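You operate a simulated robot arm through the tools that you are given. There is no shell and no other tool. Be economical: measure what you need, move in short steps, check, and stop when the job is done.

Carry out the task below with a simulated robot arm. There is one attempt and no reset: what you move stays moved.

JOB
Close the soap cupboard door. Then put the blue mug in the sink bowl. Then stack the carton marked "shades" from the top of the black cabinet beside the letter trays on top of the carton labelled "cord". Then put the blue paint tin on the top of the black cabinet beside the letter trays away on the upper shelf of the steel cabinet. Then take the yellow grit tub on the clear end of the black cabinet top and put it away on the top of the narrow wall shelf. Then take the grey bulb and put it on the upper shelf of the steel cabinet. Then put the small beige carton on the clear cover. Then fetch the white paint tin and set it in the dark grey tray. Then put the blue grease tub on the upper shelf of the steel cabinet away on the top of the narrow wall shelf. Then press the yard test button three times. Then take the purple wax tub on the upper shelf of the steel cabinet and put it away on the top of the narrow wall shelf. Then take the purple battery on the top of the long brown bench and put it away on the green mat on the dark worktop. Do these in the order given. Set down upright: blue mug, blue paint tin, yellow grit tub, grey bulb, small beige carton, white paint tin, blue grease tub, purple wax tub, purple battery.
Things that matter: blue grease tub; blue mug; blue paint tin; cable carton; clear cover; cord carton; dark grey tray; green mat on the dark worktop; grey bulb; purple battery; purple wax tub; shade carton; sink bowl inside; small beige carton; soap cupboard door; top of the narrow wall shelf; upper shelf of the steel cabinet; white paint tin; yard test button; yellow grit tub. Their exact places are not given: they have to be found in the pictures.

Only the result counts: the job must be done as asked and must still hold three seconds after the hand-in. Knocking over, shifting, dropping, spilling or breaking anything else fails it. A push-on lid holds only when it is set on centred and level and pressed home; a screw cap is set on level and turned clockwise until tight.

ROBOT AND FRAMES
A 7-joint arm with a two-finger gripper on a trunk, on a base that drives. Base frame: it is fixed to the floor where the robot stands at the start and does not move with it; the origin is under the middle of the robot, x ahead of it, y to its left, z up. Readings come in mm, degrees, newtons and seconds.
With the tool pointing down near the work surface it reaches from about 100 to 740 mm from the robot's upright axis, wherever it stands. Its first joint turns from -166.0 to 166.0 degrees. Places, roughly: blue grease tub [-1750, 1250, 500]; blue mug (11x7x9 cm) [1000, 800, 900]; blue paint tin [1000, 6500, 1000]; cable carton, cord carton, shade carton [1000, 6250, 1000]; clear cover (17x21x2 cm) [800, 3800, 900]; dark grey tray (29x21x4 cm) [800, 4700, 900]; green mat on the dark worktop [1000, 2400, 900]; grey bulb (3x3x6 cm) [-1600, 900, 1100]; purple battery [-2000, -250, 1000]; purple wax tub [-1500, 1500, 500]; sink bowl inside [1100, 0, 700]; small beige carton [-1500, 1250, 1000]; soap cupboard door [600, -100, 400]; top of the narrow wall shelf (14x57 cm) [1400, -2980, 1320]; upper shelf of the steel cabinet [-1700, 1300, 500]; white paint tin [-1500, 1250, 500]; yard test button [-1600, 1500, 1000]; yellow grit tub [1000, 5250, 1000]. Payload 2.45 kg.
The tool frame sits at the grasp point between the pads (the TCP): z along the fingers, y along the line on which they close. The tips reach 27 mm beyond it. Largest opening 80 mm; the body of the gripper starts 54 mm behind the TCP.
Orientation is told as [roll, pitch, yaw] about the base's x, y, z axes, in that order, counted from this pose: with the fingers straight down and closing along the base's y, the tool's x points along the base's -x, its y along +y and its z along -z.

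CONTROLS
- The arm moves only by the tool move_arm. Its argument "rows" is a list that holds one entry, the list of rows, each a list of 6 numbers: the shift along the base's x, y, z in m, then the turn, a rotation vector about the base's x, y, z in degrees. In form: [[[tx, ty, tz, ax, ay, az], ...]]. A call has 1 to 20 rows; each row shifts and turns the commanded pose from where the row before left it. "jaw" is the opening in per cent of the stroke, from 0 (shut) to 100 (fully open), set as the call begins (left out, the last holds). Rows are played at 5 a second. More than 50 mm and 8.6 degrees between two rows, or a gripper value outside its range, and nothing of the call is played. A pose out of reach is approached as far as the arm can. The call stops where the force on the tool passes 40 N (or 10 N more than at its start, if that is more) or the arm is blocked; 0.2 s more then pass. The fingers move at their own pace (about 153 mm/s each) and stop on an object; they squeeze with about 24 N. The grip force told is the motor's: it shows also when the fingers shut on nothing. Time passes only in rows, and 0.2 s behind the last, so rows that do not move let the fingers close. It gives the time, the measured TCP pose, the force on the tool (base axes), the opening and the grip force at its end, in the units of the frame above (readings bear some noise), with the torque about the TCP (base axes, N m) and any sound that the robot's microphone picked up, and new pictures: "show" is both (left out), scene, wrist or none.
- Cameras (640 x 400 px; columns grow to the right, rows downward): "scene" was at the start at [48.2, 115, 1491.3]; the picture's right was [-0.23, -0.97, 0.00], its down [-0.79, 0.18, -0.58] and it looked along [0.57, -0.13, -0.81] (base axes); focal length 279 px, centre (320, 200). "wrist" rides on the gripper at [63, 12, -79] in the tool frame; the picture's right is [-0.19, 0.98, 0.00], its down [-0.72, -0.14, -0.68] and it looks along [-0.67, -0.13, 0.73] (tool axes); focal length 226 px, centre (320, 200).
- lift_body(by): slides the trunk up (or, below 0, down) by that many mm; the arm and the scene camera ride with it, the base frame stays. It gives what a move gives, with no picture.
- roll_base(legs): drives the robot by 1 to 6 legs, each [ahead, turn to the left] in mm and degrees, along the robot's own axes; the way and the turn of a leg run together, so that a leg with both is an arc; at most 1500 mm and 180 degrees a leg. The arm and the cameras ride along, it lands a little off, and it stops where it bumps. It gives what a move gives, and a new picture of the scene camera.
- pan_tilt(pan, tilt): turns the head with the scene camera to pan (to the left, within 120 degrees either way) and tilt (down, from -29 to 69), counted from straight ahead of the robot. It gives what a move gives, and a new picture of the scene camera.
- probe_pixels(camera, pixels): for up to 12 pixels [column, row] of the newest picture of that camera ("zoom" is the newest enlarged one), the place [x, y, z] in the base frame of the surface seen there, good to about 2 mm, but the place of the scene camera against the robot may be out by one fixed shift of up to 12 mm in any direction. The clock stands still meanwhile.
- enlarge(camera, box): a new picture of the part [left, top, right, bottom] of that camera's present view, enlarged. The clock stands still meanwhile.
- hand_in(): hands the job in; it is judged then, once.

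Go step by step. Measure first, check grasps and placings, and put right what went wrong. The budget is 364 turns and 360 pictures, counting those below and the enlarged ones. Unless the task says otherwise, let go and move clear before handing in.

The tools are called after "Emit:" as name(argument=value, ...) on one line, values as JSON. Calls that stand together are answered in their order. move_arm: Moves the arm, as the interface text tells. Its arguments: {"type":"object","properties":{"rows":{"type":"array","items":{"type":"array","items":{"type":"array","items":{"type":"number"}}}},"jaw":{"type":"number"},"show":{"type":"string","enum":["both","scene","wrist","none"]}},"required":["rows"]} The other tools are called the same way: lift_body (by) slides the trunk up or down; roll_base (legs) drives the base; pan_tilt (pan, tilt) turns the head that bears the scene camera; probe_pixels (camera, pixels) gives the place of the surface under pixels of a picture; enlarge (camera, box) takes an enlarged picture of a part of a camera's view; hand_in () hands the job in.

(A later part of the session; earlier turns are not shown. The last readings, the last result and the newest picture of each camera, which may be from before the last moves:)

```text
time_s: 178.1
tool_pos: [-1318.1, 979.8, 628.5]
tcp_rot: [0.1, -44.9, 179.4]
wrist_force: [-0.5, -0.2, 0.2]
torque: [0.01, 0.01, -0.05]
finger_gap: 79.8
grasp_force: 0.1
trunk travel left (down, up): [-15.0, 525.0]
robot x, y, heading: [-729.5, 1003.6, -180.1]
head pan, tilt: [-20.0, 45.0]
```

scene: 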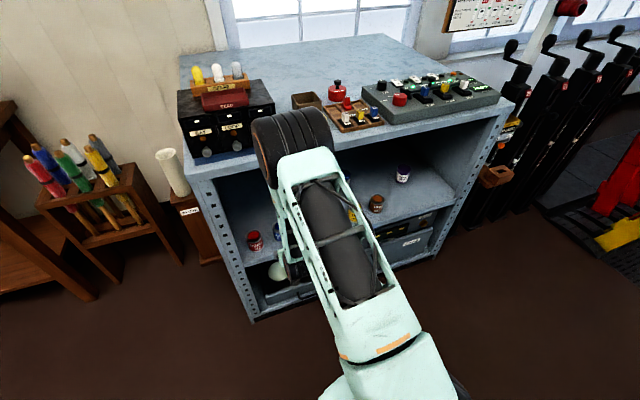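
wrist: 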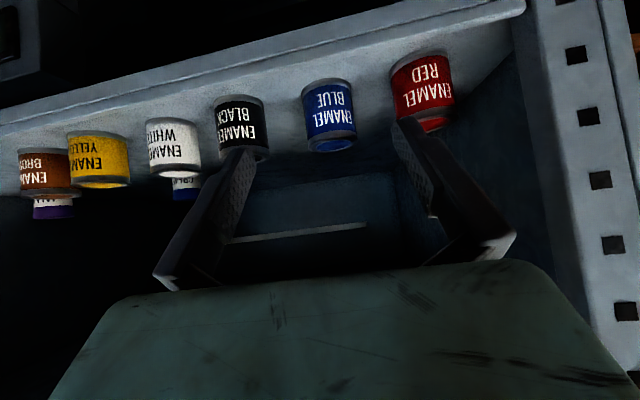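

The blue tin stands in its gap. Next is the grit tub: I'll raise and level the tool.

Emit:
move_arm(rows=[[[0.03, 0, 0.03, 0, 0, 0], [0.03, 0, 0.03, 0, 0, 0], [0, 0, 0.048, 0, 0, 0], [0, 0, 0.048, 0, 0, 0], [0, 0, 0.048, 0, 0, 0], [0, 0, 0.048, 0, 0, 0], [0, 0, 0.048, 0, 0, 0], [0, 0, 0.02, 0, -7.5, 0], [0, 0, 0.02, 0, -7.5, 0], [0, 0, 0.02, 0, -7.5, 0], [0, 0, 0.02, 0, -7.5, 0], [0, 0, 0.02, 0, -7.5, 0], [0, 0, 0.02, 0, -7.5, 0]]], jaw=0)

```text
time_s: 180.9
tool_pos: [-1257.2, 979.7, 1046.1]
tcp_rot: [-0.4, 0.2, 179.5]
wrist_force: [0.2, -0.1, 0.3]
torque: [0.0, 0.02, 0.01]
finger_gap: 0.4
grasp_force: 24.1
trunk travel left (down, up): [-15.0, 525.0]
robot x, y, heading: [-733.3, 1011.8, -180.0]
head pan, tilt: [-20.0, 45.0]
```

scene: 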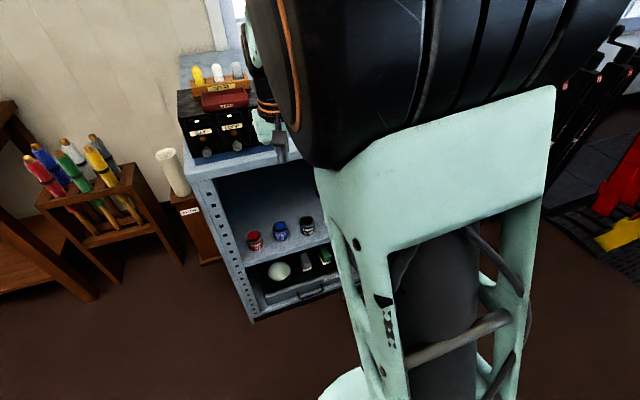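
wrist: 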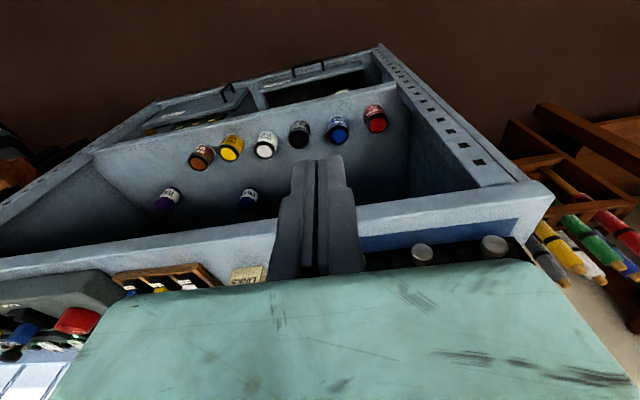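

The tool is level. I'll drive back out, turn, and go up the room to y≈5390.

Emit:
roll_base(legs=[[-850, 0], [0, -90], [1500, 0], [1500, 0], [1380, 0], [0, -90]])

Emit:
pan_tilt(pan=0, tilt=35)

```text
time_s: 213.8
tool_pos: [421.0, 5432.1, 1046.5]
tcp_rot: [-0.5, 0.0, 2.1]
wrist_force: [1.1, 0.7, -0.6]
torque: [0.02, 0.0, 0.0]
finger_gap: 0.0
grasp_force: 24.1
trunk travel left (down, up): [-15.0, 525.0]
robot x, y, heading: [-104.0, 5385.3, 2.9]
head pan, tilt: [-20.0, 45.0]
```

scene: 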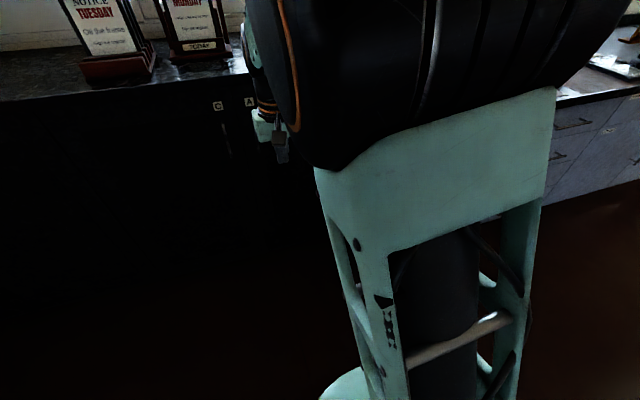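

```text
time_s: 214.6
tool_pos: [422.2, 5433.0, 1045.9]
tcp_rot: [-0.5, 0.1, 2.0]
wrist_force: [0.7, 1.0, 0.1]
torque: [0.02, 0.01, 0.01]
finger_gap: 0.2
grasp_force: 24.1
trunk travel left (down, up): [-15.0, 525.0]
robot x, y, heading: [-99.0, 5384.4, 2.6]
head pan, tilt: [0.0, 35.0]
```

scene: 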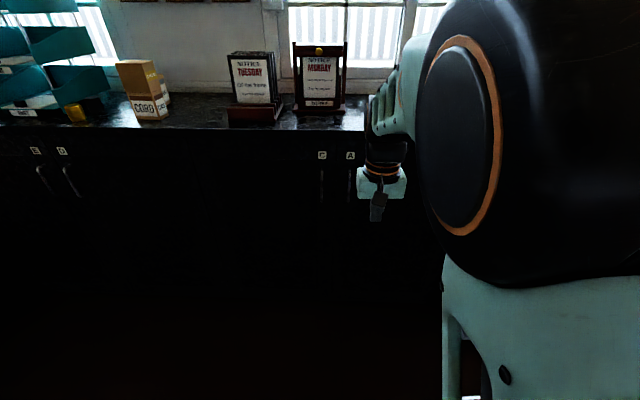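

I'll lift the trunk by 250 and look to the right for the grit tub.

Emit:
lift_body(by=250)

Emit:
pan_tilt(pan=-40, tilt=35)

```text
time_s: 217.2
tool_pos: [422.3, 5432.7, 1295.4]
tcp_rot: [-0.5, 0.1, 2.1]
wrist_force: [-0.9, -0.3, -0.1]
torque: [-0.03, -0.02, -0.03]
finger_gap: 0.2
grasp_force: 23.8
trunk travel left (down, up): [-265.0, 275.0]
robot x, y, heading: [-104.9, 5383.2, 2.7]
head pan, tilt: [0.0, 35.0]
```

```text
time_s: 218.3
tool_pos: [422.0, 5432.5, 1296.0]
tcp_rot: [-0.4, 0.1, 2.1]
wrist_force: [-0.5, -0.6, 0.2]
torque: [-0.02, 0.01, 0.02]
finger_gap: 0.1
grasp_force: 24.1
trunk travel left (down, up): [-265.0, 275.0]
robot x, y, heading: [-100.8, 5384.5, 2.9]
head pan, tilt: [-40.0, 35.0]
```

scene: 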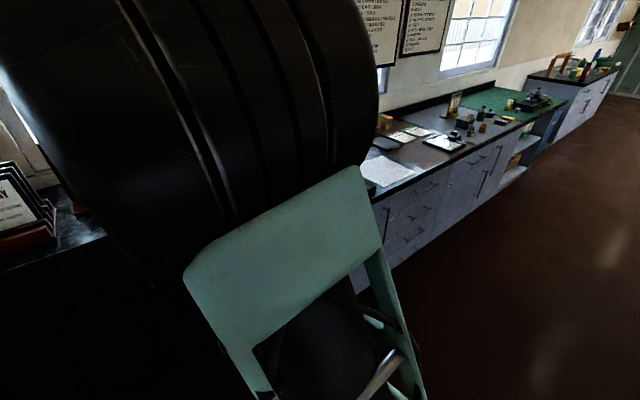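

The arm blocks this view. I'll probe the grey counter's near corner, then drive ahead and use the wrist camera.

Emit:
probe_pixels(camera="scene", pixels=[[372, 208], [370, 175], [400, 185], [365, 262], [90, 235]])

Emit:
roll_base(legs=[[430, -3]])

Emit:
move_arm(rows=[[[0.02, -0.04, 0, 0, 0, -1], [0.02, -0.04, 0, 0, 0, 0], [0.02, -0.04, 0, 0, 0, 0]]], jaw=100)

```text
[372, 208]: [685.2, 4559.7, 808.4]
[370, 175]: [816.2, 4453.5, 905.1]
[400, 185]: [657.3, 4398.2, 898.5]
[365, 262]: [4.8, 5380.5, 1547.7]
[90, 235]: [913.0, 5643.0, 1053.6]
```

```text
time_s: 220.8
tool_pos: [844.6, 5422.6, 1295.8]
tcp_rot: [-0.5, 0.1, -0.3]
wrist_force: [0.5, -0.2, -0.5]
torque: [0.02, 0.02, -0.03]
finger_gap: 0.0
grasp_force: 24.1
trunk travel left (down, up): [-265.0, 275.0]
robot x, y, heading: [319.3, 5396.3, 0.5]
head pan, tilt: [-40.0, 35.0]
```

scene: 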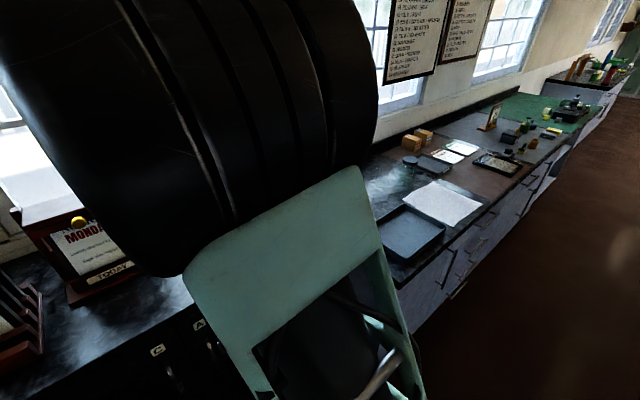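

```text
time_s: 221.7
tool_pos: [905.7, 5301.4, 1295.0]
tcp_rot: [-0.5, 0.1, -1.4]
wrist_force: [-0.1, 0.6, 0.2]
torque: [-0.05, 0.01, 0.05]
finger_gap: 79.9
grasp_force: 0.1
trunk travel left (down, up): [-265.0, 275.0]
robot x, y, heading: [316.7, 5396.2, 0.6]
head pan, tilt: [-40.0, 35.0]
```

scene: 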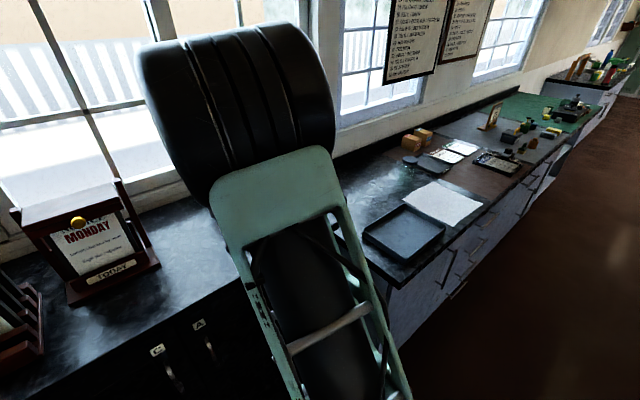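
wrist: 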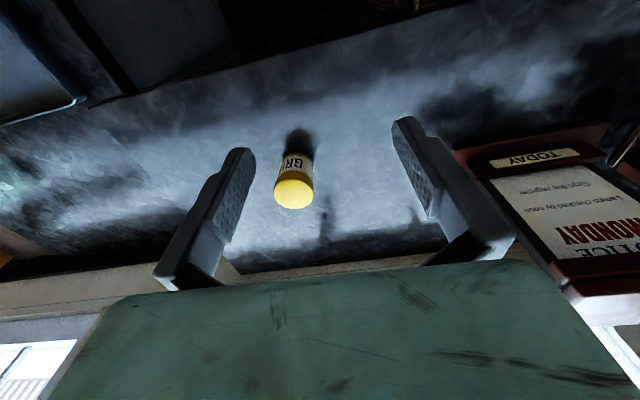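

The grit tub's lid shows at (294,193).

Emit:
probe_pixels(camera="wrist", pixels=[[294, 193], [276, 193], [312, 192], [294, 180], [294, 206], [297, 160], [340, 170], [470, 165], [110, 85]])

```text
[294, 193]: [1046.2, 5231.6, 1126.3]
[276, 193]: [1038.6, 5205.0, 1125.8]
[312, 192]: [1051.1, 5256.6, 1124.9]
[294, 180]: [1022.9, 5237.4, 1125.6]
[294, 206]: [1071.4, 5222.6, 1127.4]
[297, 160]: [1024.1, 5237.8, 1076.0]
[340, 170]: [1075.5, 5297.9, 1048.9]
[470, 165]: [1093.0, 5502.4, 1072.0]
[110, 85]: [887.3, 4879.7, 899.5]
```

The tub is centred at (1046,5231), with its top at 1125.5 and a width of about 55 mm. I'll go over it and down to z 1098.

Emit:
move_arm(rows=[[[0.035, -0.0175, 0, 0, 0, 0.7], [0.035, -0.0175, 0, 0, 0, 0.7], [0.035, -0.0175, 0, 0, 0, 0], [0.035, -0.0175, 0, 0, 0, 0], [0, 0, -0.045, 0, 0, 0], [0, 0, -0.045, 0, 0, 0], [0, 0, -0.025, 0, 0, 0]]], show="wrist")

```text
time_s: 223.2
tool_pos: [1043.2, 5232.9, 1182.4]
tcp_rot: [-0.6, 0.1, 0.1]
wrist_force: [0.1, -0.3, 0.4]
torque: [0.03, 0.02, 0.01]
finger_gap: 79.9
grasp_force: 0.1
trunk travel left (down, up): [-265.0, 275.0]
robot x, y, heading: [315.5, 5396.5, 0.3]
head pan, tilt: [-40.0, 35.0]
```

wrist: 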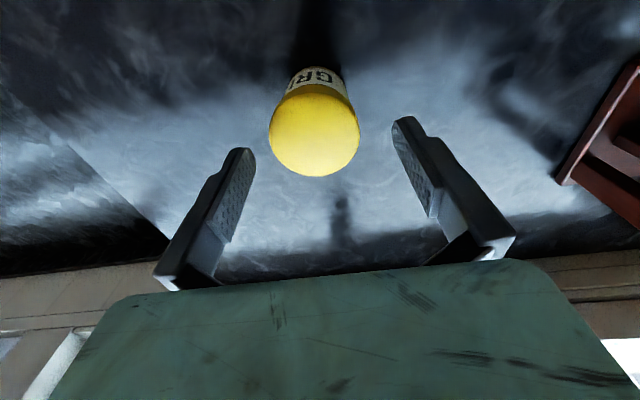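

Emit:
probe_pixels(camera="wrist", pixels=[[272, 131], [356, 131], [314, 88], [314, 173]])

Emit:
move_arm(rows=[[[0.003, -0.002, -0.04, 0.5, 0, 0], [0, 0, -0.042, 0, 0, 0]]], show="none")

Emit:
move_arm(rows=[[[0, 0, 0, 0, 0, 0], [0, 0, 0, 0, 0, 0], [0, 0, 0, 0, 0, 0], [0, 0, 0.04, 0, 0, 0], [0, 0, 0.04, 0, 0, 0], [0, 0, 0.04, 0, 0, 0]]], jaw=0)

```text
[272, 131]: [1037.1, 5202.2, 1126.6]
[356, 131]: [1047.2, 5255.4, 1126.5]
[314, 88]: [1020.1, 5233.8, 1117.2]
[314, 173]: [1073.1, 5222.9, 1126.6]
```

```text
time_s: 223.8
tool_pos: [1045.4, 5230.3, 1098.0]
tcp_rot: [0.0, 0.0, 0.1]
wrist_force: [0.1, 0.0, 1.1]
torque: [0.0, 0.0, -0.02]
finger_gap: 80.0
grasp_force: 0.2
trunk travel left (down, up): [-265.0, 275.0]
robot x, y, heading: [317.4, 5397.2, 0.7]
head pan, tilt: [-40.0, 35.0]
```

```text
time_s: 225.2
tool_pos: [1044.7, 5230.7, 1218.1]
tcp_rot: [0.0, 0.1, 0.0]
wrist_force: [-0.7, -0.1, -1.7]
torque: [-0.03, 0.02, 0.05]
finger_gap: 58.3
grasp_force: 24.1
trunk travel left (down, up): [-265.0, 275.0]
robot x, y, heading: [317.2, 5397.5, 0.5]
head pan, tilt: [-40.0, 35.0]
```

scene: 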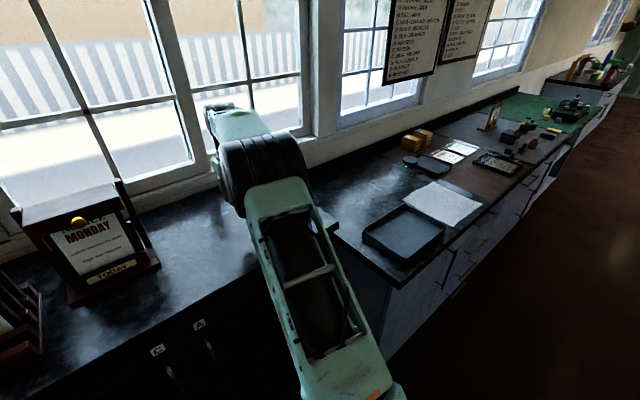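
wrist: 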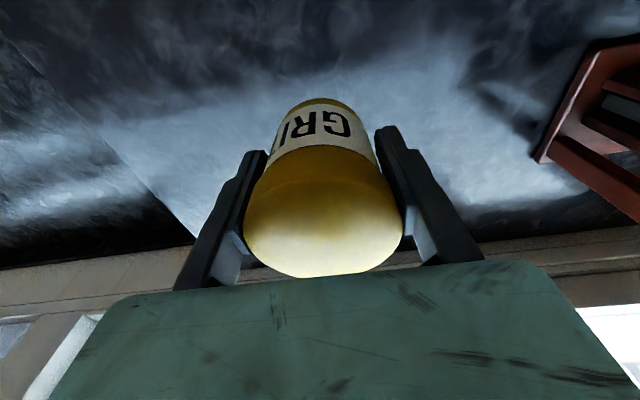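

The tub is held at 58 mm. I'll retract the arm in front of the robot.

Emit:
move_arm(rows=[[[-0.035, 0.03, 0.01, 0, 0, 0], [-0.035, 0.03, 0.01, 0, 0, 0], [-0.035, 0.03, 0.01, 0, 0, 0], [-0.035, 0.03, 0.005, 0, 0, 0], [-0.035, 0.03, 0, 0, 0, 0]]], show="none")

Emit:
roll_base(legs=[[-220, 0], [0, -90], [1500, 0], [1500, 0], [1500, 0], [1500, 0]])

Emit:
pan_tilt(pan=20, tilt=15)

```text
time_s: 226.4
tool_pos: [868.8, 5381.2, 1254.5]
tcp_rot: [0.0, -0.1, 0.1]
wrist_force: [-0.6, 0.5, -2.5]
torque: [-0.04, -0.01, -0.01]
finger_gap: 58.6
grasp_force: 24.0
trunk travel left (down, up): [-265.0, 275.0]
robot x, y, heading: [316.9, 5397.4, 0.6]
head pan, tilt: [-40.0, 35.0]
```

```text
time_s: 260.0
tool_pos: [184.2, -1128.0, 1254.7]
tcp_rot: [0.1, 0.1, -90.2]
wrist_force: [0.3, -0.9, -2.2]
torque: [0.04, -0.03, -0.03]
finger_gap: 58.7
grasp_force: 23.5
trunk travel left (down, up): [-265.0, 275.0]
robot x, y, heading: [201.3, -576.6, -89.8]
head pan, tilt: [-40.0, 35.0]
```

scene: 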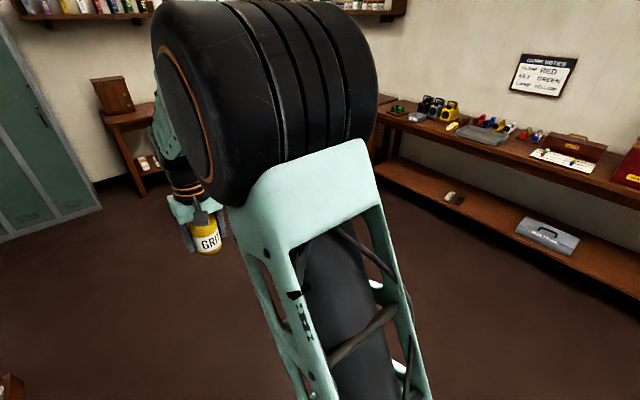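

```text
time_s: 261.3
tool_pos: [184.5, -1126.9, 1254.5]
tcp_rot: [0.1, 0.2, -90.2]
wrist_force: [0.2, 0.2, -2.6]
torque: [0.04, 0.0, -0.01]
finger_gap: 58.7
grasp_force: 24.0
trunk travel left (down, up): [-265.0, 275.0]
robot x, y, heading: [201.7, -574.2, -90.1]
head pan, tilt: [20.0, 15.0]
```

scene: 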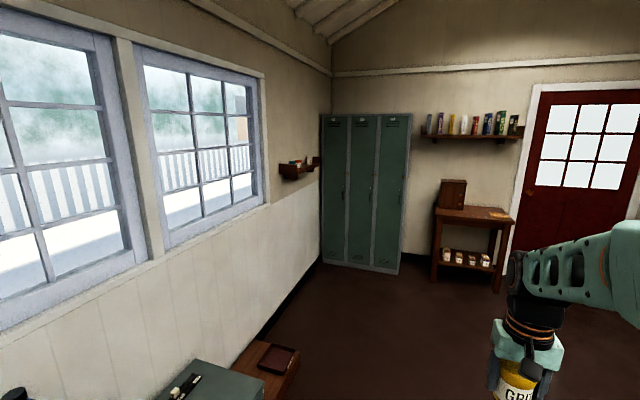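

A narrow shelf shows on the window wall at (298,168), next to the lockers. I'll enlarge and probe it.

Emit:
enlarge(camera="scene", box=[260, 130, 356, 190])

Emit:
probe_pixels(camera="zoom", pixels=[[150, 290], [170, 265], [380, 215], [240, 230], [330, 225], [280, 255], [410, 250], [420, 150], [240, 215], [340, 200]])

Emit:
probe_pixels(camera="scene", pixels=[[300, 262], [330, 262], [240, 385], [225, 370], [280, 360], [400, 270], [435, 275]])

```text
6.67 times, centred on (308, 160) of scene
```

zoom: 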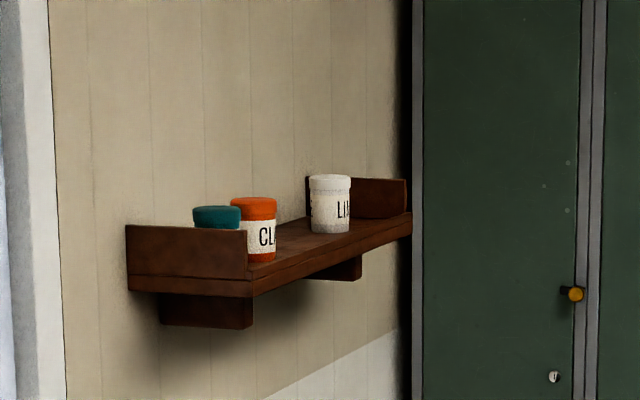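

```text
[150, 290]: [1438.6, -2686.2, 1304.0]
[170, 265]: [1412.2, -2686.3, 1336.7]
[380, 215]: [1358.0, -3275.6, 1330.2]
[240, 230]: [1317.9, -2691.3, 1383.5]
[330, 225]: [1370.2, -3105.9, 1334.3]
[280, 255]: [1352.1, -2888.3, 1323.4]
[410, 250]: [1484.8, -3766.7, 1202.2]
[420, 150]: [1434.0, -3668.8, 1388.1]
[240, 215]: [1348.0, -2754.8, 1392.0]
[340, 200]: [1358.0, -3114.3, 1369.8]
```

```text
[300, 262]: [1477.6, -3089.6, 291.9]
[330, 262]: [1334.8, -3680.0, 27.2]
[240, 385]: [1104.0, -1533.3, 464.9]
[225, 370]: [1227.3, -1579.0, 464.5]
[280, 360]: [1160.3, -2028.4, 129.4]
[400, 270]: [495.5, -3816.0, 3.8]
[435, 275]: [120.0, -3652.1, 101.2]
```

The shelf is about 140 deep (x 1335–1475) and runs y -2686…-3275 at z≈1320. Teal and orange jars stand at its near end and a white one at y≈-3110. I'll drive to about (720,-2900), facing +x.

Emit:
roll_base(legs=[[2220, 0], [0, 78], [530, 0], [0, 12]])

```text
refused: 2220 is not a number from -1500 to 1500
```

Emit:
roll_base(legs=[[1200, 0], [1020, 0], [0, 78], [530, 0], [0, 12]])

Emit:
pan_tilt(pan=25, tilt=20)

```text
time_s: 278.1
tool_pos: [1261.6, -2998.6, 1254.5]
tcp_rot: [0.0, 1.0, -11.5]
wrist_force: [-4.0, 0.4, -1.2]
torque: [0.03, -0.33, 0.03]
finger_gap: 58.7
grasp_force: 23.7
trunk travel left (down, up): [-265.0, 275.0]
robot x, y, heading: [726.4, -2874.2, -11.6]
head pan, tilt: [20.0, 15.0]
stopped in leg 4: the force on the tool passed its limit at 84 N (the readings are from after the stop); the commanded pose is now the measured one
```

scene: 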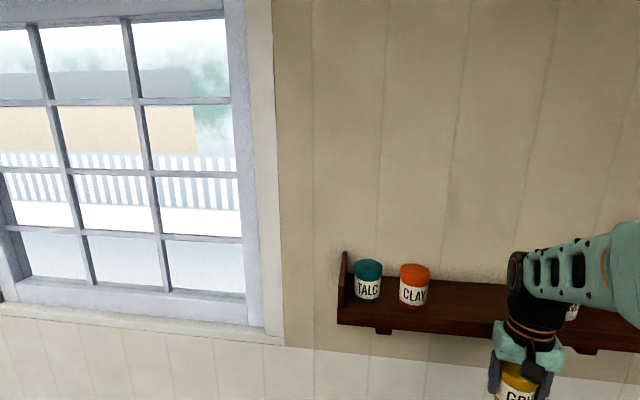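

```text
time_s: 278.8
tool_pos: [1261.7, -2999.2, 1252.8]
tcp_rot: [0.0, 0.8, -11.4]
wrist_force: [-4.3, 0.7, -3.8]
torque: [-0.04, -0.33, 0.03]
finger_gap: 58.6
grasp_force: 23.6
trunk travel left (down, up): [-265.0, 275.0]
robot x, y, heading: [728.5, -2876.0, -11.2]
head pan, tilt: [25.0, 20.0]
```

scene: 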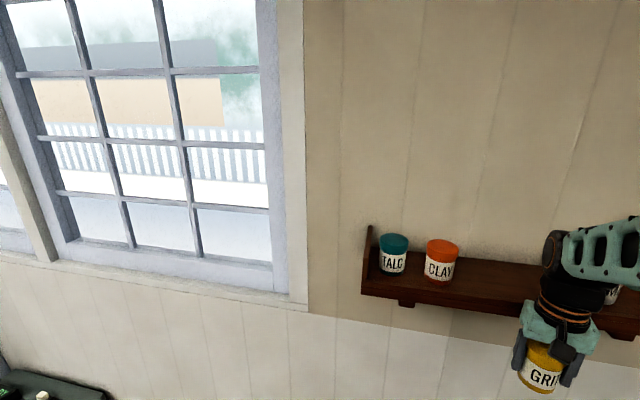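

The driving brought the held tub against the shelf's edge (84 N); the jars still stand. I'll pull the arm back 80 mm and check the grip.

Emit:
move_arm(rows=[[[-0.03, 0, 0, 0, 0, 0], [-0.03, 0, 0, 0, 0, 0], [-0.03, 0, 0, 0, 0, 0]]])

```text
time_s: 279.6
tool_pos: [1171.0, -2999.9, 1252.5]
tcp_rot: [0.0, 0.9, -11.3]
wrist_force: [-0.2, 0.6, -2.6]
torque: [-0.01, 0.0, 0.02]
finger_gap: 58.7
grasp_force: 24.2
trunk travel left (down, up): [-265.0, 275.0]
robot x, y, heading: [727.8, -2876.1, -11.5]
head pan, tilt: [25.0, 20.0]
```

scene: 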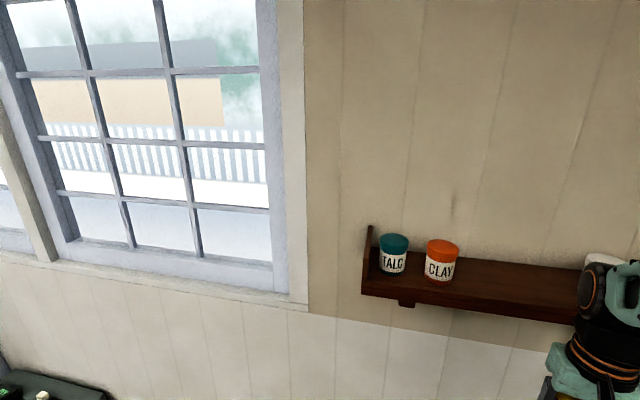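
wrist: 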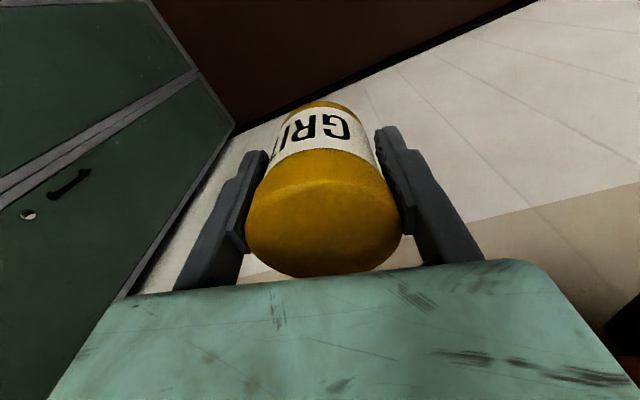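

The tub looks unmoved in the grip. I'll square the base and raise the trunk by 240.

Emit:
roll_base(legs=[[0, 11]])

Emit:
lift_body(by=240)

Emit:
pan_tilt(pan=0, tilt=40)

```text
time_s: 280.7
tool_pos: [1187.8, -2912.6, 1251.6]
tcp_rot: [-0.1, 0.8, -0.3]
wrist_force: [0.4, 0.2, -2.9]
torque: [0.0, 0.02, -0.01]
finger_gap: 58.6
grasp_force: 24.0
trunk travel left (down, up): [-265.0, 275.0]
robot x, y, heading: [727.9, -2871.2, -0.0]
head pan, tilt: [25.0, 20.0]
```

scene: 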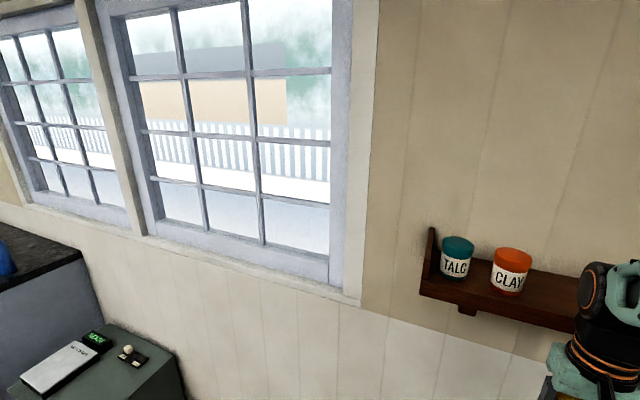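

```text
time_s: 283.2
tool_pos: [1186.7, -2912.0, 1492.8]
tcp_rot: [0.0, 0.8, -0.2]
wrist_force: [0.3, -0.6, -2.8]
torque: [-0.02, 0.03, 0.01]
finger_gap: 58.5
grasp_force: 23.9
trunk travel left (down, up): [-505.0, 35.0]
robot x, y, heading: [727.6, -2874.0, 0.2]
head pan, tilt: [25.0, 20.0]
```

```text
time_s: 284.1
tool_pos: [1187.2, -2910.9, 1491.9]
tcp_rot: [0.0, 0.9, -0.3]
wrist_force: [-0.6, -0.1, -2.7]
torque: [0.01, 0.02, 0.0]
finger_gap: 58.4
grasp_force: 24.2
trunk travel left (down, up): [-505.0, 35.0]
robot x, y, heading: [725.0, -2877.8, -0.2]
head pan, tilt: [0.0, 40.0]
```

scene: 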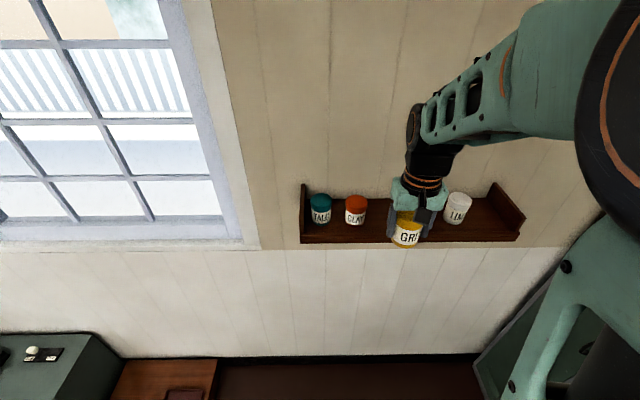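

Emit:
probe_pixels(camera="scene", pixels=[[320, 200], [355, 200], [458, 198], [320, 215], [355, 217], [455, 214], [337, 240], [378, 215], [378, 232], [490, 235], [490, 215], [380, 200]])

Emit:
move_arm(rows=[[[0, -0.0, 0, 0, -0.9, 8.2], [0, 0, 0, 0, 0, 8.2], [0, 0, 0, 0, 0, 8.2], [0, 0, 0, 0, 0, 8.2], [0, 0, 0, 0, 0, 8.2], [0, 0, 0, 0, 0, 8.2], [0, 0, 0, 0, 0, 8.2], [0, 0, 0, 0, 0, 8.2], [0, 0, 0, 0, 0, 8.2], [0, 0, 0, 0, 0, 8.2], [0, 0, 0, 0, 0, 8.2]]])

```text
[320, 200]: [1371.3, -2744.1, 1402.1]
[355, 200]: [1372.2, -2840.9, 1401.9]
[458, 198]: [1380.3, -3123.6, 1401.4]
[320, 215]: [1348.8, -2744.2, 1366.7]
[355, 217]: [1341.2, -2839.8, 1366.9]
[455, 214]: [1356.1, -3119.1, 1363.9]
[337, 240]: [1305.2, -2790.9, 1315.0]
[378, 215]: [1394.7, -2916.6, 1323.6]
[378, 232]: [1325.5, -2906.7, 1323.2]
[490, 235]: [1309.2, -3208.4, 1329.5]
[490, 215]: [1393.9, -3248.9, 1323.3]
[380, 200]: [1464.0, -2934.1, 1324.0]
```

```text
time_s: 286.5
tool_pos: [1188.0, -2911.8, 1491.9]
tcp_rot: [-0.1, -0.1, 90.0]
wrist_force: [-0.3, -0.1, -2.9]
torque: [-0.03, -0.01, 0.02]
finger_gap: 58.6
grasp_force: 24.0
trunk travel left (down, up): [-505.0, 35.0]
robot x, y, heading: [729.0, -2875.6, -0.2]
head pan, tilt: [0.0, 40.0]
```

scene: 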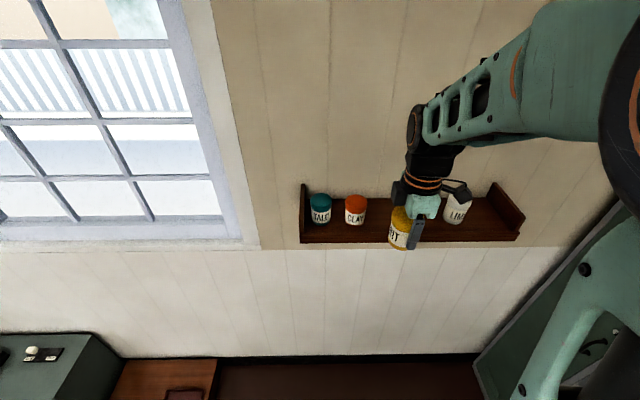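
wrist: 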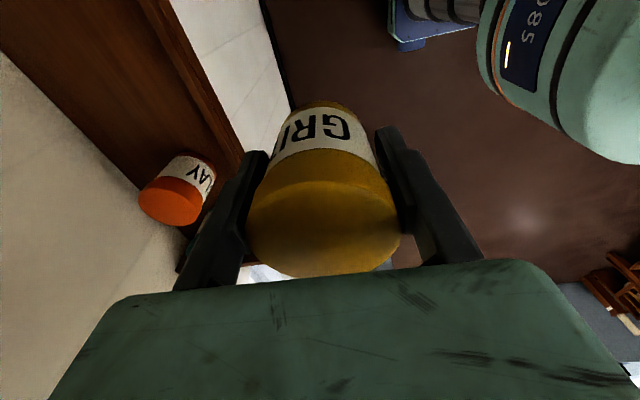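

I'll enlarge the scene view to check whether the collision tilted the tub in the grip.

Emit:
enlarge(camera="scene", box=[352, 160, 496, 250])

Emit:
enlarge(camera="wrist", box=[220, 90, 444, 230])

Emit:
probe_pixels(camera="wrist", pixels=[[320, 150], [262, 200], [385, 200], [320, 200], [320, 260], [290, 235], [320, 170], [320, 115]])

```text
4.44 times, centred on (424, 205) of scene
```

zoom: 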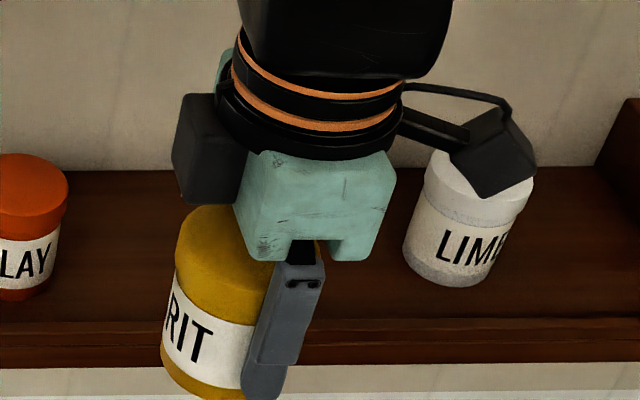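

```text
2.86 times, centred on (332, 160) of wrist
```

zoom: 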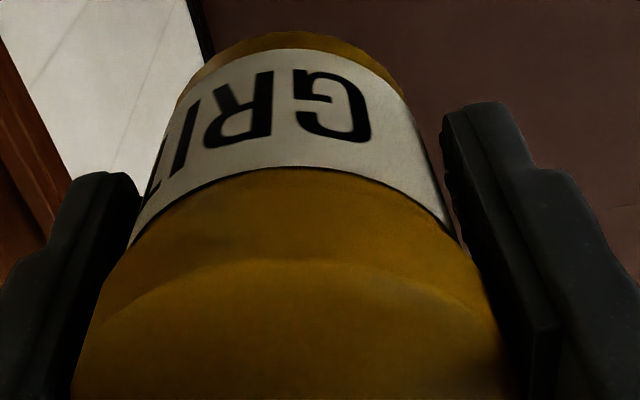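

```text
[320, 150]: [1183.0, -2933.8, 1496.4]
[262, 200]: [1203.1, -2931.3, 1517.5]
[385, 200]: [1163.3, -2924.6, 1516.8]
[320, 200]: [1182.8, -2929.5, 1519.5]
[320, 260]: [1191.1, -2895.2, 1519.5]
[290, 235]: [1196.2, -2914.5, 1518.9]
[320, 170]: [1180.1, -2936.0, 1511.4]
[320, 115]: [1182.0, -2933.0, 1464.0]
```

The tub's top is level (z 1517–1519.5) with no slip in height, only about 6 mm of shift along y. I'll set it at (1385,-2920), between CLAY and LIME, where the shelf top is about z 1319.5.

Emit:
move_arm(rows=[[[0.0394, -0.0028, 0, 0, 0, 0], [0.0394, -0.0028, 0, 0, 0, 0], [0.0394, -0.0028, 0, 0, 0, 0], [0.0394, -0.0028, 0, 0, 0, 0], [0.0394, -0.0028, 0, 0, 0, 0], [0, 0, -0.04, 0, 0, 0], [0, 0, -0.04, 0, 0, 0], [0, 0, -0.022, 0, 0, 0]]])

```text
time_s: 288.3
tool_pos: [1383.7, -2926.2, 1392.2]
tcp_rot: [-0.2, -0.2, 89.8]
wrist_force: [-0.4, -0.4, -2.5]
torque: [-0.02, 0.0, 0.01]
finger_gap: 58.6
grasp_force: 23.5
trunk travel left (down, up): [-505.0, 35.0]
robot x, y, heading: [730.3, -2873.5, -0.1]
head pan, tilt: [0.0, 40.0]
```

scene: 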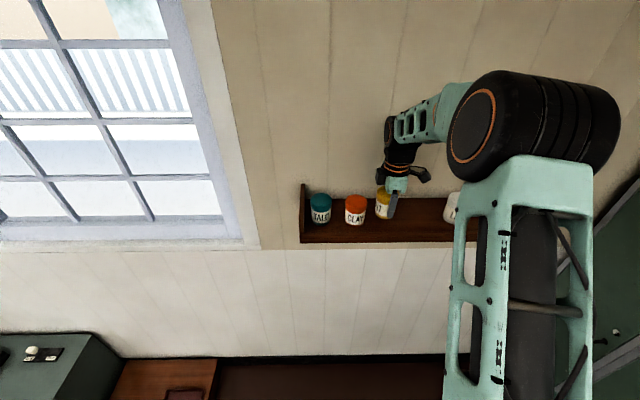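
wrist: 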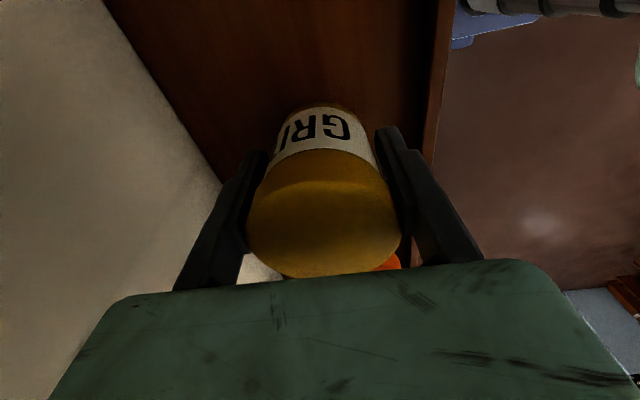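

I'll check the wall and front edge clearance with the wrist view before going down.

Emit:
probe_pixels(camera="wrist", pixels=[[200, 160], [170, 120], [225, 120], [400, 60], [432, 70], [250, 60]])

Emit:
move_arm(rows=[[[0, 0, -0.01, 0, 0, 0], [0, 0, -0.006, 0, 0, 0], [0, 0, -0.003, 0, 0, 0]]], show="none")

```text
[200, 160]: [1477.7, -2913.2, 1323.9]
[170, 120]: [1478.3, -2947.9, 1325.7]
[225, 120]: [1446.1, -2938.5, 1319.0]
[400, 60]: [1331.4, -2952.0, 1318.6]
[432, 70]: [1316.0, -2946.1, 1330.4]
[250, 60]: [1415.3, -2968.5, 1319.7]
```

```text
time_s: 289.1
tool_pos: [1384.8, -2928.3, 1370.8]
tcp_rot: [0.0, -0.1, 89.9]
wrist_force: [-0.3, -0.2, -2.4]
torque: [-0.07, 0.01, -0.01]
finger_gap: 58.5
grasp_force: 24.0
trunk travel left (down, up): [-505.0, 35.0]
robot x, y, heading: [727.9, -2875.3, 0.0]
head pan, tilt: [0.0, 40.0]
```

Emit:
move_arm(rows=[[[0, 0, -0.002, 0, 0, 0], [0, 0, -0.0015, 0, 0, 0]]], show="none")

```text
time_s: 289.7
tool_pos: [1384.9, -2927.0, 1369.1]
tcp_rot: [-0.2, 0.0, 89.9]
wrist_force: [0.7, -1.5, 7.6]
torque: [-0.05, 0.26, 0.07]
finger_gap: 58.4
grasp_force: 23.6
trunk travel left (down, up): [-505.0, 35.0]
robot x, y, heading: [724.4, -2875.4, 0.0]
head pan, tilt: [0.0, 40.0]
```

Contact at 7.6 N. I'll release, lift and retreat.

Emit:
move_arm(rows=[[[0, 0, 0, 0, 0, 0], [0, 0, 0, 0, 0, 0], [0, 0, 0.03, 0, 0, 0], [0, 0, 0.045, 0, 0, 0], [0, 0, 0.045, 0, 0, 0], [-0.045, 0, 0.01, 0, 0, 0], [-0.045, 0, 0, 0, 0, 0], [-0.045, 0, 0, 0, 0, 0], [-0.045, 0, 0, 0, 0, 0]]], jaw=100)

```text
time_s: 291.7
tool_pos: [1203.4, -2926.4, 1500.0]
tcp_rot: [-0.2, 0.0, 89.9]
wrist_force: [-0.6, 0.2, 0.1]
torque: [-0.03, -0.04, -0.01]
finger_gap: 80.2
grasp_force: 0.1
trunk travel left (down, up): [-505.0, 35.0]
robot x, y, heading: [727.1, -2877.7, 0.0]
head pan, tilt: [0.0, 40.0]
```

scene: 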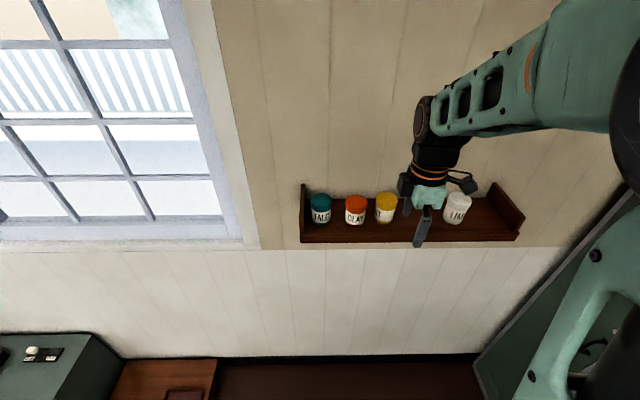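
wrist: 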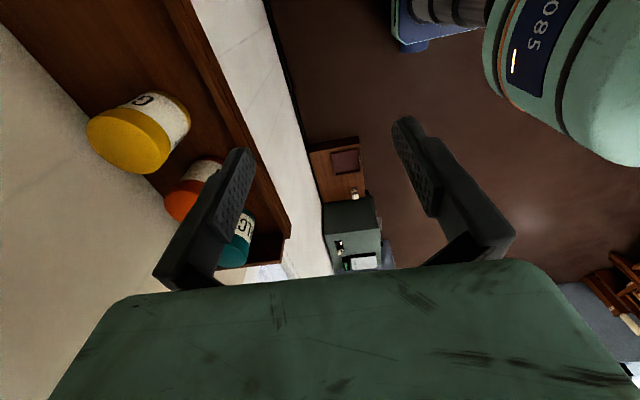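

The grit tub stands in place. Next is the grey bulb at the steel cabinet: I'll stow the arm with yaw 0, then drive.

Emit:
move_arm(rows=[[[0, 0.004, 0, 0, 0, -8.2], [0, 0.004, 0, 0, 0, -8.2], [0, 0.004, 0, 0, 0, -8.2], [0, 0.004, 0, 0, 0, -8.2], [0, 0.004, 0, 0, 0, -8.2], [0, 0.004, 0, 0, 0, -8.2], [0, 0.004, 0, 0, 0, -8.2], [0, 0.004, 0, 0, 0, -8.2], [0, 0.004, 0, 0, 0, -8.2], [0, 0.004, 0, 0, 0, -8.2], [0, 0.004, 0, 0, 0, -7.9]]], jaw=0, show="none")

Emit:
roll_base(legs=[[-520, 0], [0, 90], [1500, 0], [1400, 0], [870, 0], [0, 90]])

Emit:
lift_body(by=-290)

Emit:
pan_tilt(pan=5, tilt=30)

```text
time_s: 294.1
tool_pos: [1204.5, -2881.0, 1497.2]
tcp_rot: [0.0, 0.0, -0.1]
wrist_force: [0.2, -0.3, 0.2]
torque: [0.0, -0.02, 0.0]
finger_gap: 0.0
grasp_force: 24.0
trunk travel left (down, up): [-505.0, 35.0]
robot x, y, heading: [730.7, -2874.5, -0.1]
head pan, tilt: [0.0, 40.0]
```

```text
time_s: 322.9
tool_pos: [-269.6, 934.2, 1497.2]
tcp_rot: [-0.1, -0.1, 179.7]
wrist_force: [0.2, 0.5, 0.3]
torque: [0.01, 0.02, -0.01]
finger_gap: 0.1
grasp_force: 23.8
trunk travel left (down, up): [-505.0, 35.0]
robot x, y, heading: [206.8, 921.8, 179.5]
head pan, tilt: [0.0, 40.0]
```

scene: 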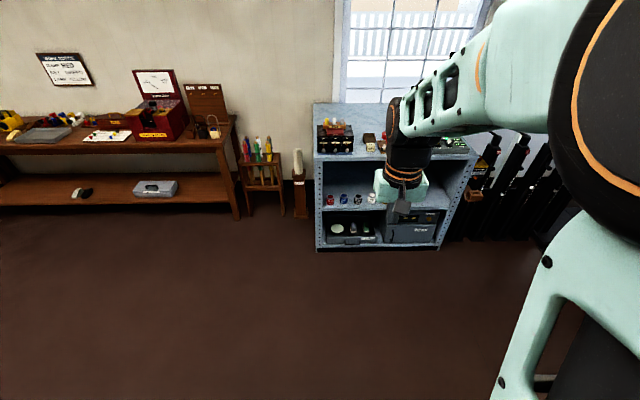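

```text
time_s: 325.9
tool_pos: [-268.8, 934.9, 1208.3]
tcp_rot: [-0.1, -0.1, 179.6]
wrist_force: [0.6, 1.0, 0.1]
torque: [0.02, 0.02, 0.0]
finger_gap: 0.0
grasp_force: 24.4
trunk travel left (down, up): [-215.0, 325.0]
robot x, y, heading: [205.4, 924.6, 179.5]
head pan, tilt: [0.0, 40.0]
```

```text
time_s: 326.6
tool_pos: [-268.7, 935.0, 1207.4]
tcp_rot: [-0.2, 0.0, 179.6]
wrist_force: [-0.8, -0.2, -0.9]
torque: [0.01, 0.03, 0.01]
finger_gap: 0.2
grasp_force: 24.0
trunk travel left (down, up): [-215.0, 325.0]
robot x, y, heading: [208.1, 926.3, 179.4]
head pan, tilt: [5.0, 30.0]
```

scene: 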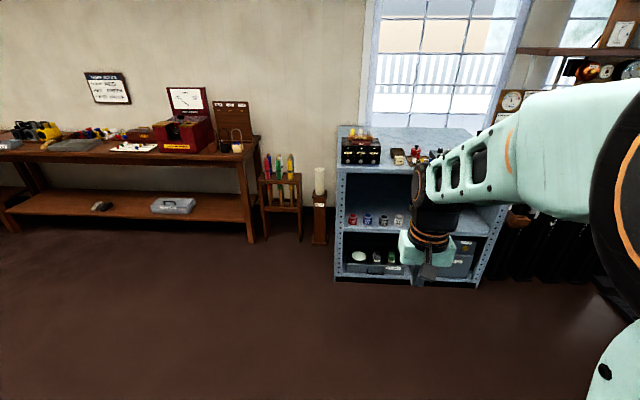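

I'll drive 900 ahead towards the cabinet and look at the lamp rack.

Emit:
roll_base(legs=[[900, 0]])

Emit:
pan_tilt(pan=8, tilt=38)

```text
time_s: 331.4
tool_pos: [-1181.0, 943.8, 1208.3]
tcp_rot: [-0.1, -0.2, 179.6]
wrist_force: [-1.3, 0.0, -0.5]
torque: [0.01, -0.01, 0.01]
finger_gap: 0.0
grasp_force: 23.9
trunk travel left (down, up): [-215.0, 325.0]
robot x, y, heading: [-703.0, 931.7, 179.3]
head pan, tilt: [5.0, 30.0]
```

scene: 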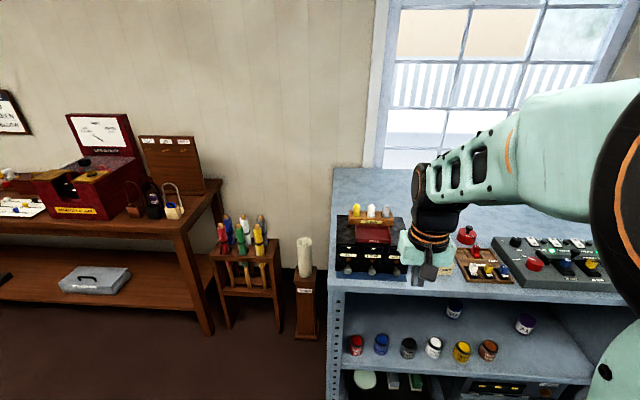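

```text
time_s: 332.1
tool_pos: [-1181.5, 942.8, 1207.3]
tcp_rot: [-0.1, -0.1, 179.6]
wrist_force: [-0.6, -0.2, -0.3]
torque: [-0.02, -0.02, 0.0]
finger_gap: 0.0
grasp_force: 23.8
trunk travel left (down, up): [-215.0, 325.0]
robot x, y, heading: [-705.8, 929.3, 179.6]
head pan, tilt: [8.0, 38.0]
```

scene: 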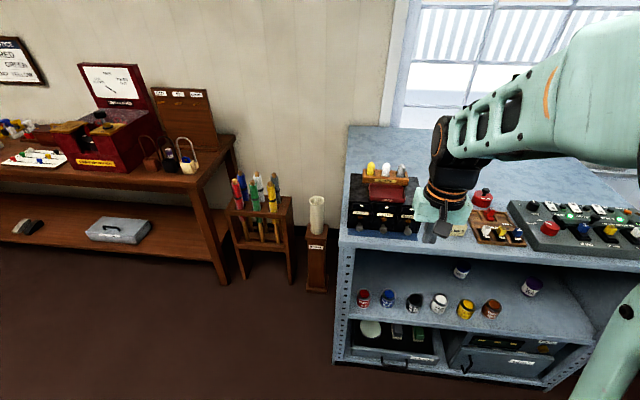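

Emit:
enlarge(camera="scene", box=[340, 150, 436, 210])

Emit:
probe_pixels(camera="zoom", pixels=[[210, 125], [305, 130], [402, 140], [402, 115], [402, 160], [200, 178], [430, 185], [402, 185], [310, 250], [180, 260], [430, 290]])

```text
6.67 times, centred on (388, 180) of scene
```

zoom: 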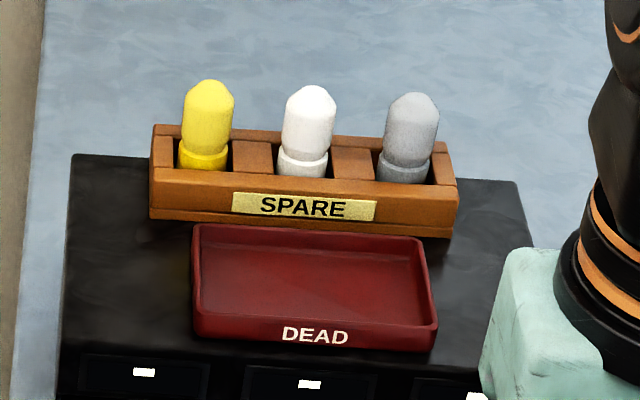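

```text
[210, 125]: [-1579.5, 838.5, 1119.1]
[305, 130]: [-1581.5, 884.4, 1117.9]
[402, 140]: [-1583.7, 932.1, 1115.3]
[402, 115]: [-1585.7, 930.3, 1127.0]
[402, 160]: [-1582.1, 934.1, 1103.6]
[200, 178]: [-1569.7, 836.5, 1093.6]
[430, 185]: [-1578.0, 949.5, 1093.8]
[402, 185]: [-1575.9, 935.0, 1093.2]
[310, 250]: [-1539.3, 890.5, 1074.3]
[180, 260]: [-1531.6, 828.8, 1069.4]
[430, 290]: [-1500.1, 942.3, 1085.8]
```

The grey bulb is at about (-1599,926), top z≈1132, rack rim z≈1089. I'll drive 120 closer, extend while tilting 45° forward, and view it with the wrist camera.

Emit:
roll_base(legs=[[120, 0]])

Emit:
move_arm(rows=[[[-0.04, -0.004, 0.02, 0, 0, 0], [-0.04, -0.004, 0.02, 0, 0, 0], [-0.03, -0.004, 0.01, 0, 7.5, 0], [-0.03, -0.004, 0, 0, 7.5, 0], [-0.03, -0.004, 0, 0, 7.5, 0], [-0.02, 0, 0, 0, 7.5, 0], [-0.01, 0, 0, 0, 7.5, 0], [0, 0, 0, 0, 7.5, 0]]], jaw=80)

```text
time_s: 333.3
tool_pos: [-1302.0, 943.3, 1206.6]
tcp_rot: [-0.2, 0.0, 179.7]
wrist_force: [-0.2, -0.4, -0.3]
torque: [-0.04, -0.04, 0.01]
finger_gap: 0.3
grasp_force: 23.8
trunk travel left (down, up): [-215.0, 325.0]
robot x, y, heading: [-823.9, 932.0, 179.5]
head pan, tilt: [8.0, 38.0]
```

scene: 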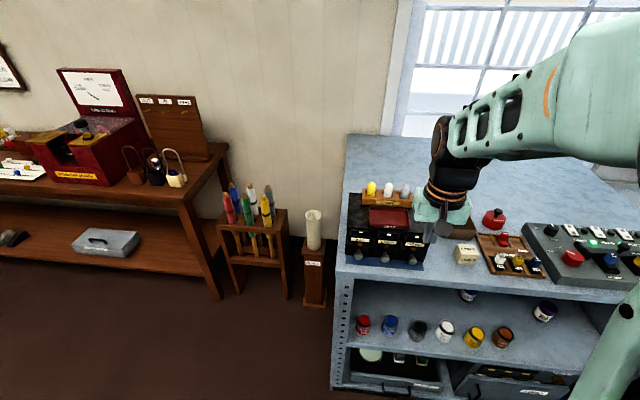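

```text
time_s: 335.1
tool_pos: [-1499.0, 923.8, 1255.4]
tcp_rot: [0.4, -45.1, 179.5]
wrist_force: [0.6, 1.0, -0.8]
torque: [0.03, -0.03, 0.01]
finger_gap: 64.0
grasp_force: 0.1
trunk travel left (down, up): [-215.0, 325.0]
robot x, y, heading: [-823.1, 931.7, 179.6]
head pan, tilt: [8.0, 38.0]
```

scene: 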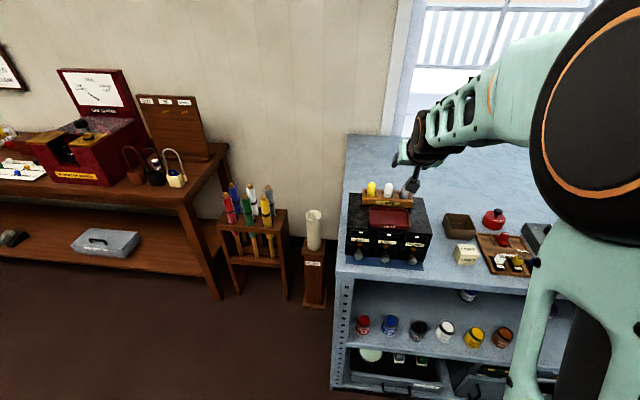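
wrist: 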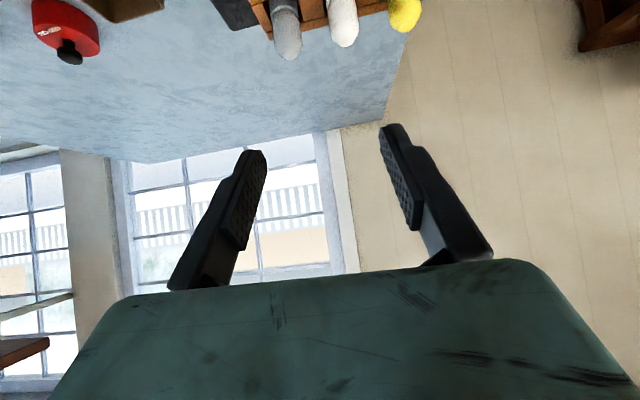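

The bulb shows at (288,35) in the wrist view; I'll probe it.

Emit:
probe_pixels(camera="wrist", pixels=[[288, 42], [275, 25], [300, 25], [287, 15], [289, 55], [342, 25], [250, 8]])

```text
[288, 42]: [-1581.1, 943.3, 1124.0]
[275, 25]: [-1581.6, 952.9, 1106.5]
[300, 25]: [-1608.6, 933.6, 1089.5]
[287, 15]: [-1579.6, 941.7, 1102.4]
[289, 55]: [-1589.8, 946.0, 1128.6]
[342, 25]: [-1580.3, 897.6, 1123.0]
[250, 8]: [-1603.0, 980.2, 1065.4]
```

The bulb axis is near (-1594,943). I'll move to the pre-grasp pose 60 mm out along the tool axis.

Emit:
move_arm(rows=[[[-0.01, 0.01, -0.026, 0, 0, 0], [-0.01, 0.009, -0.026, 0, 0, 0], [-0.015, 0, -0.026, 0, 0, 0.5]]], jaw=80, show="wrist")

```text
time_s: 335.9
tool_pos: [-1535.0, 942.9, 1177.9]
tcp_rot: [0.2, -45.0, -179.9]
wrist_force: [0.4, -0.2, 0.8]
torque: [0.01, 0.02, -0.03]
finger_gap: 64.2
grasp_force: 0.1
trunk travel left (down, up): [-215.0, 325.0]
robot x, y, heading: [-825.1, 935.4, 179.5]
head pan, tilt: [8.0, 38.0]
```

wrist: 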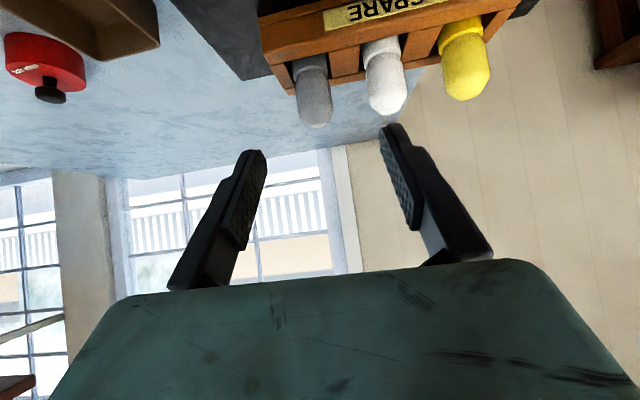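

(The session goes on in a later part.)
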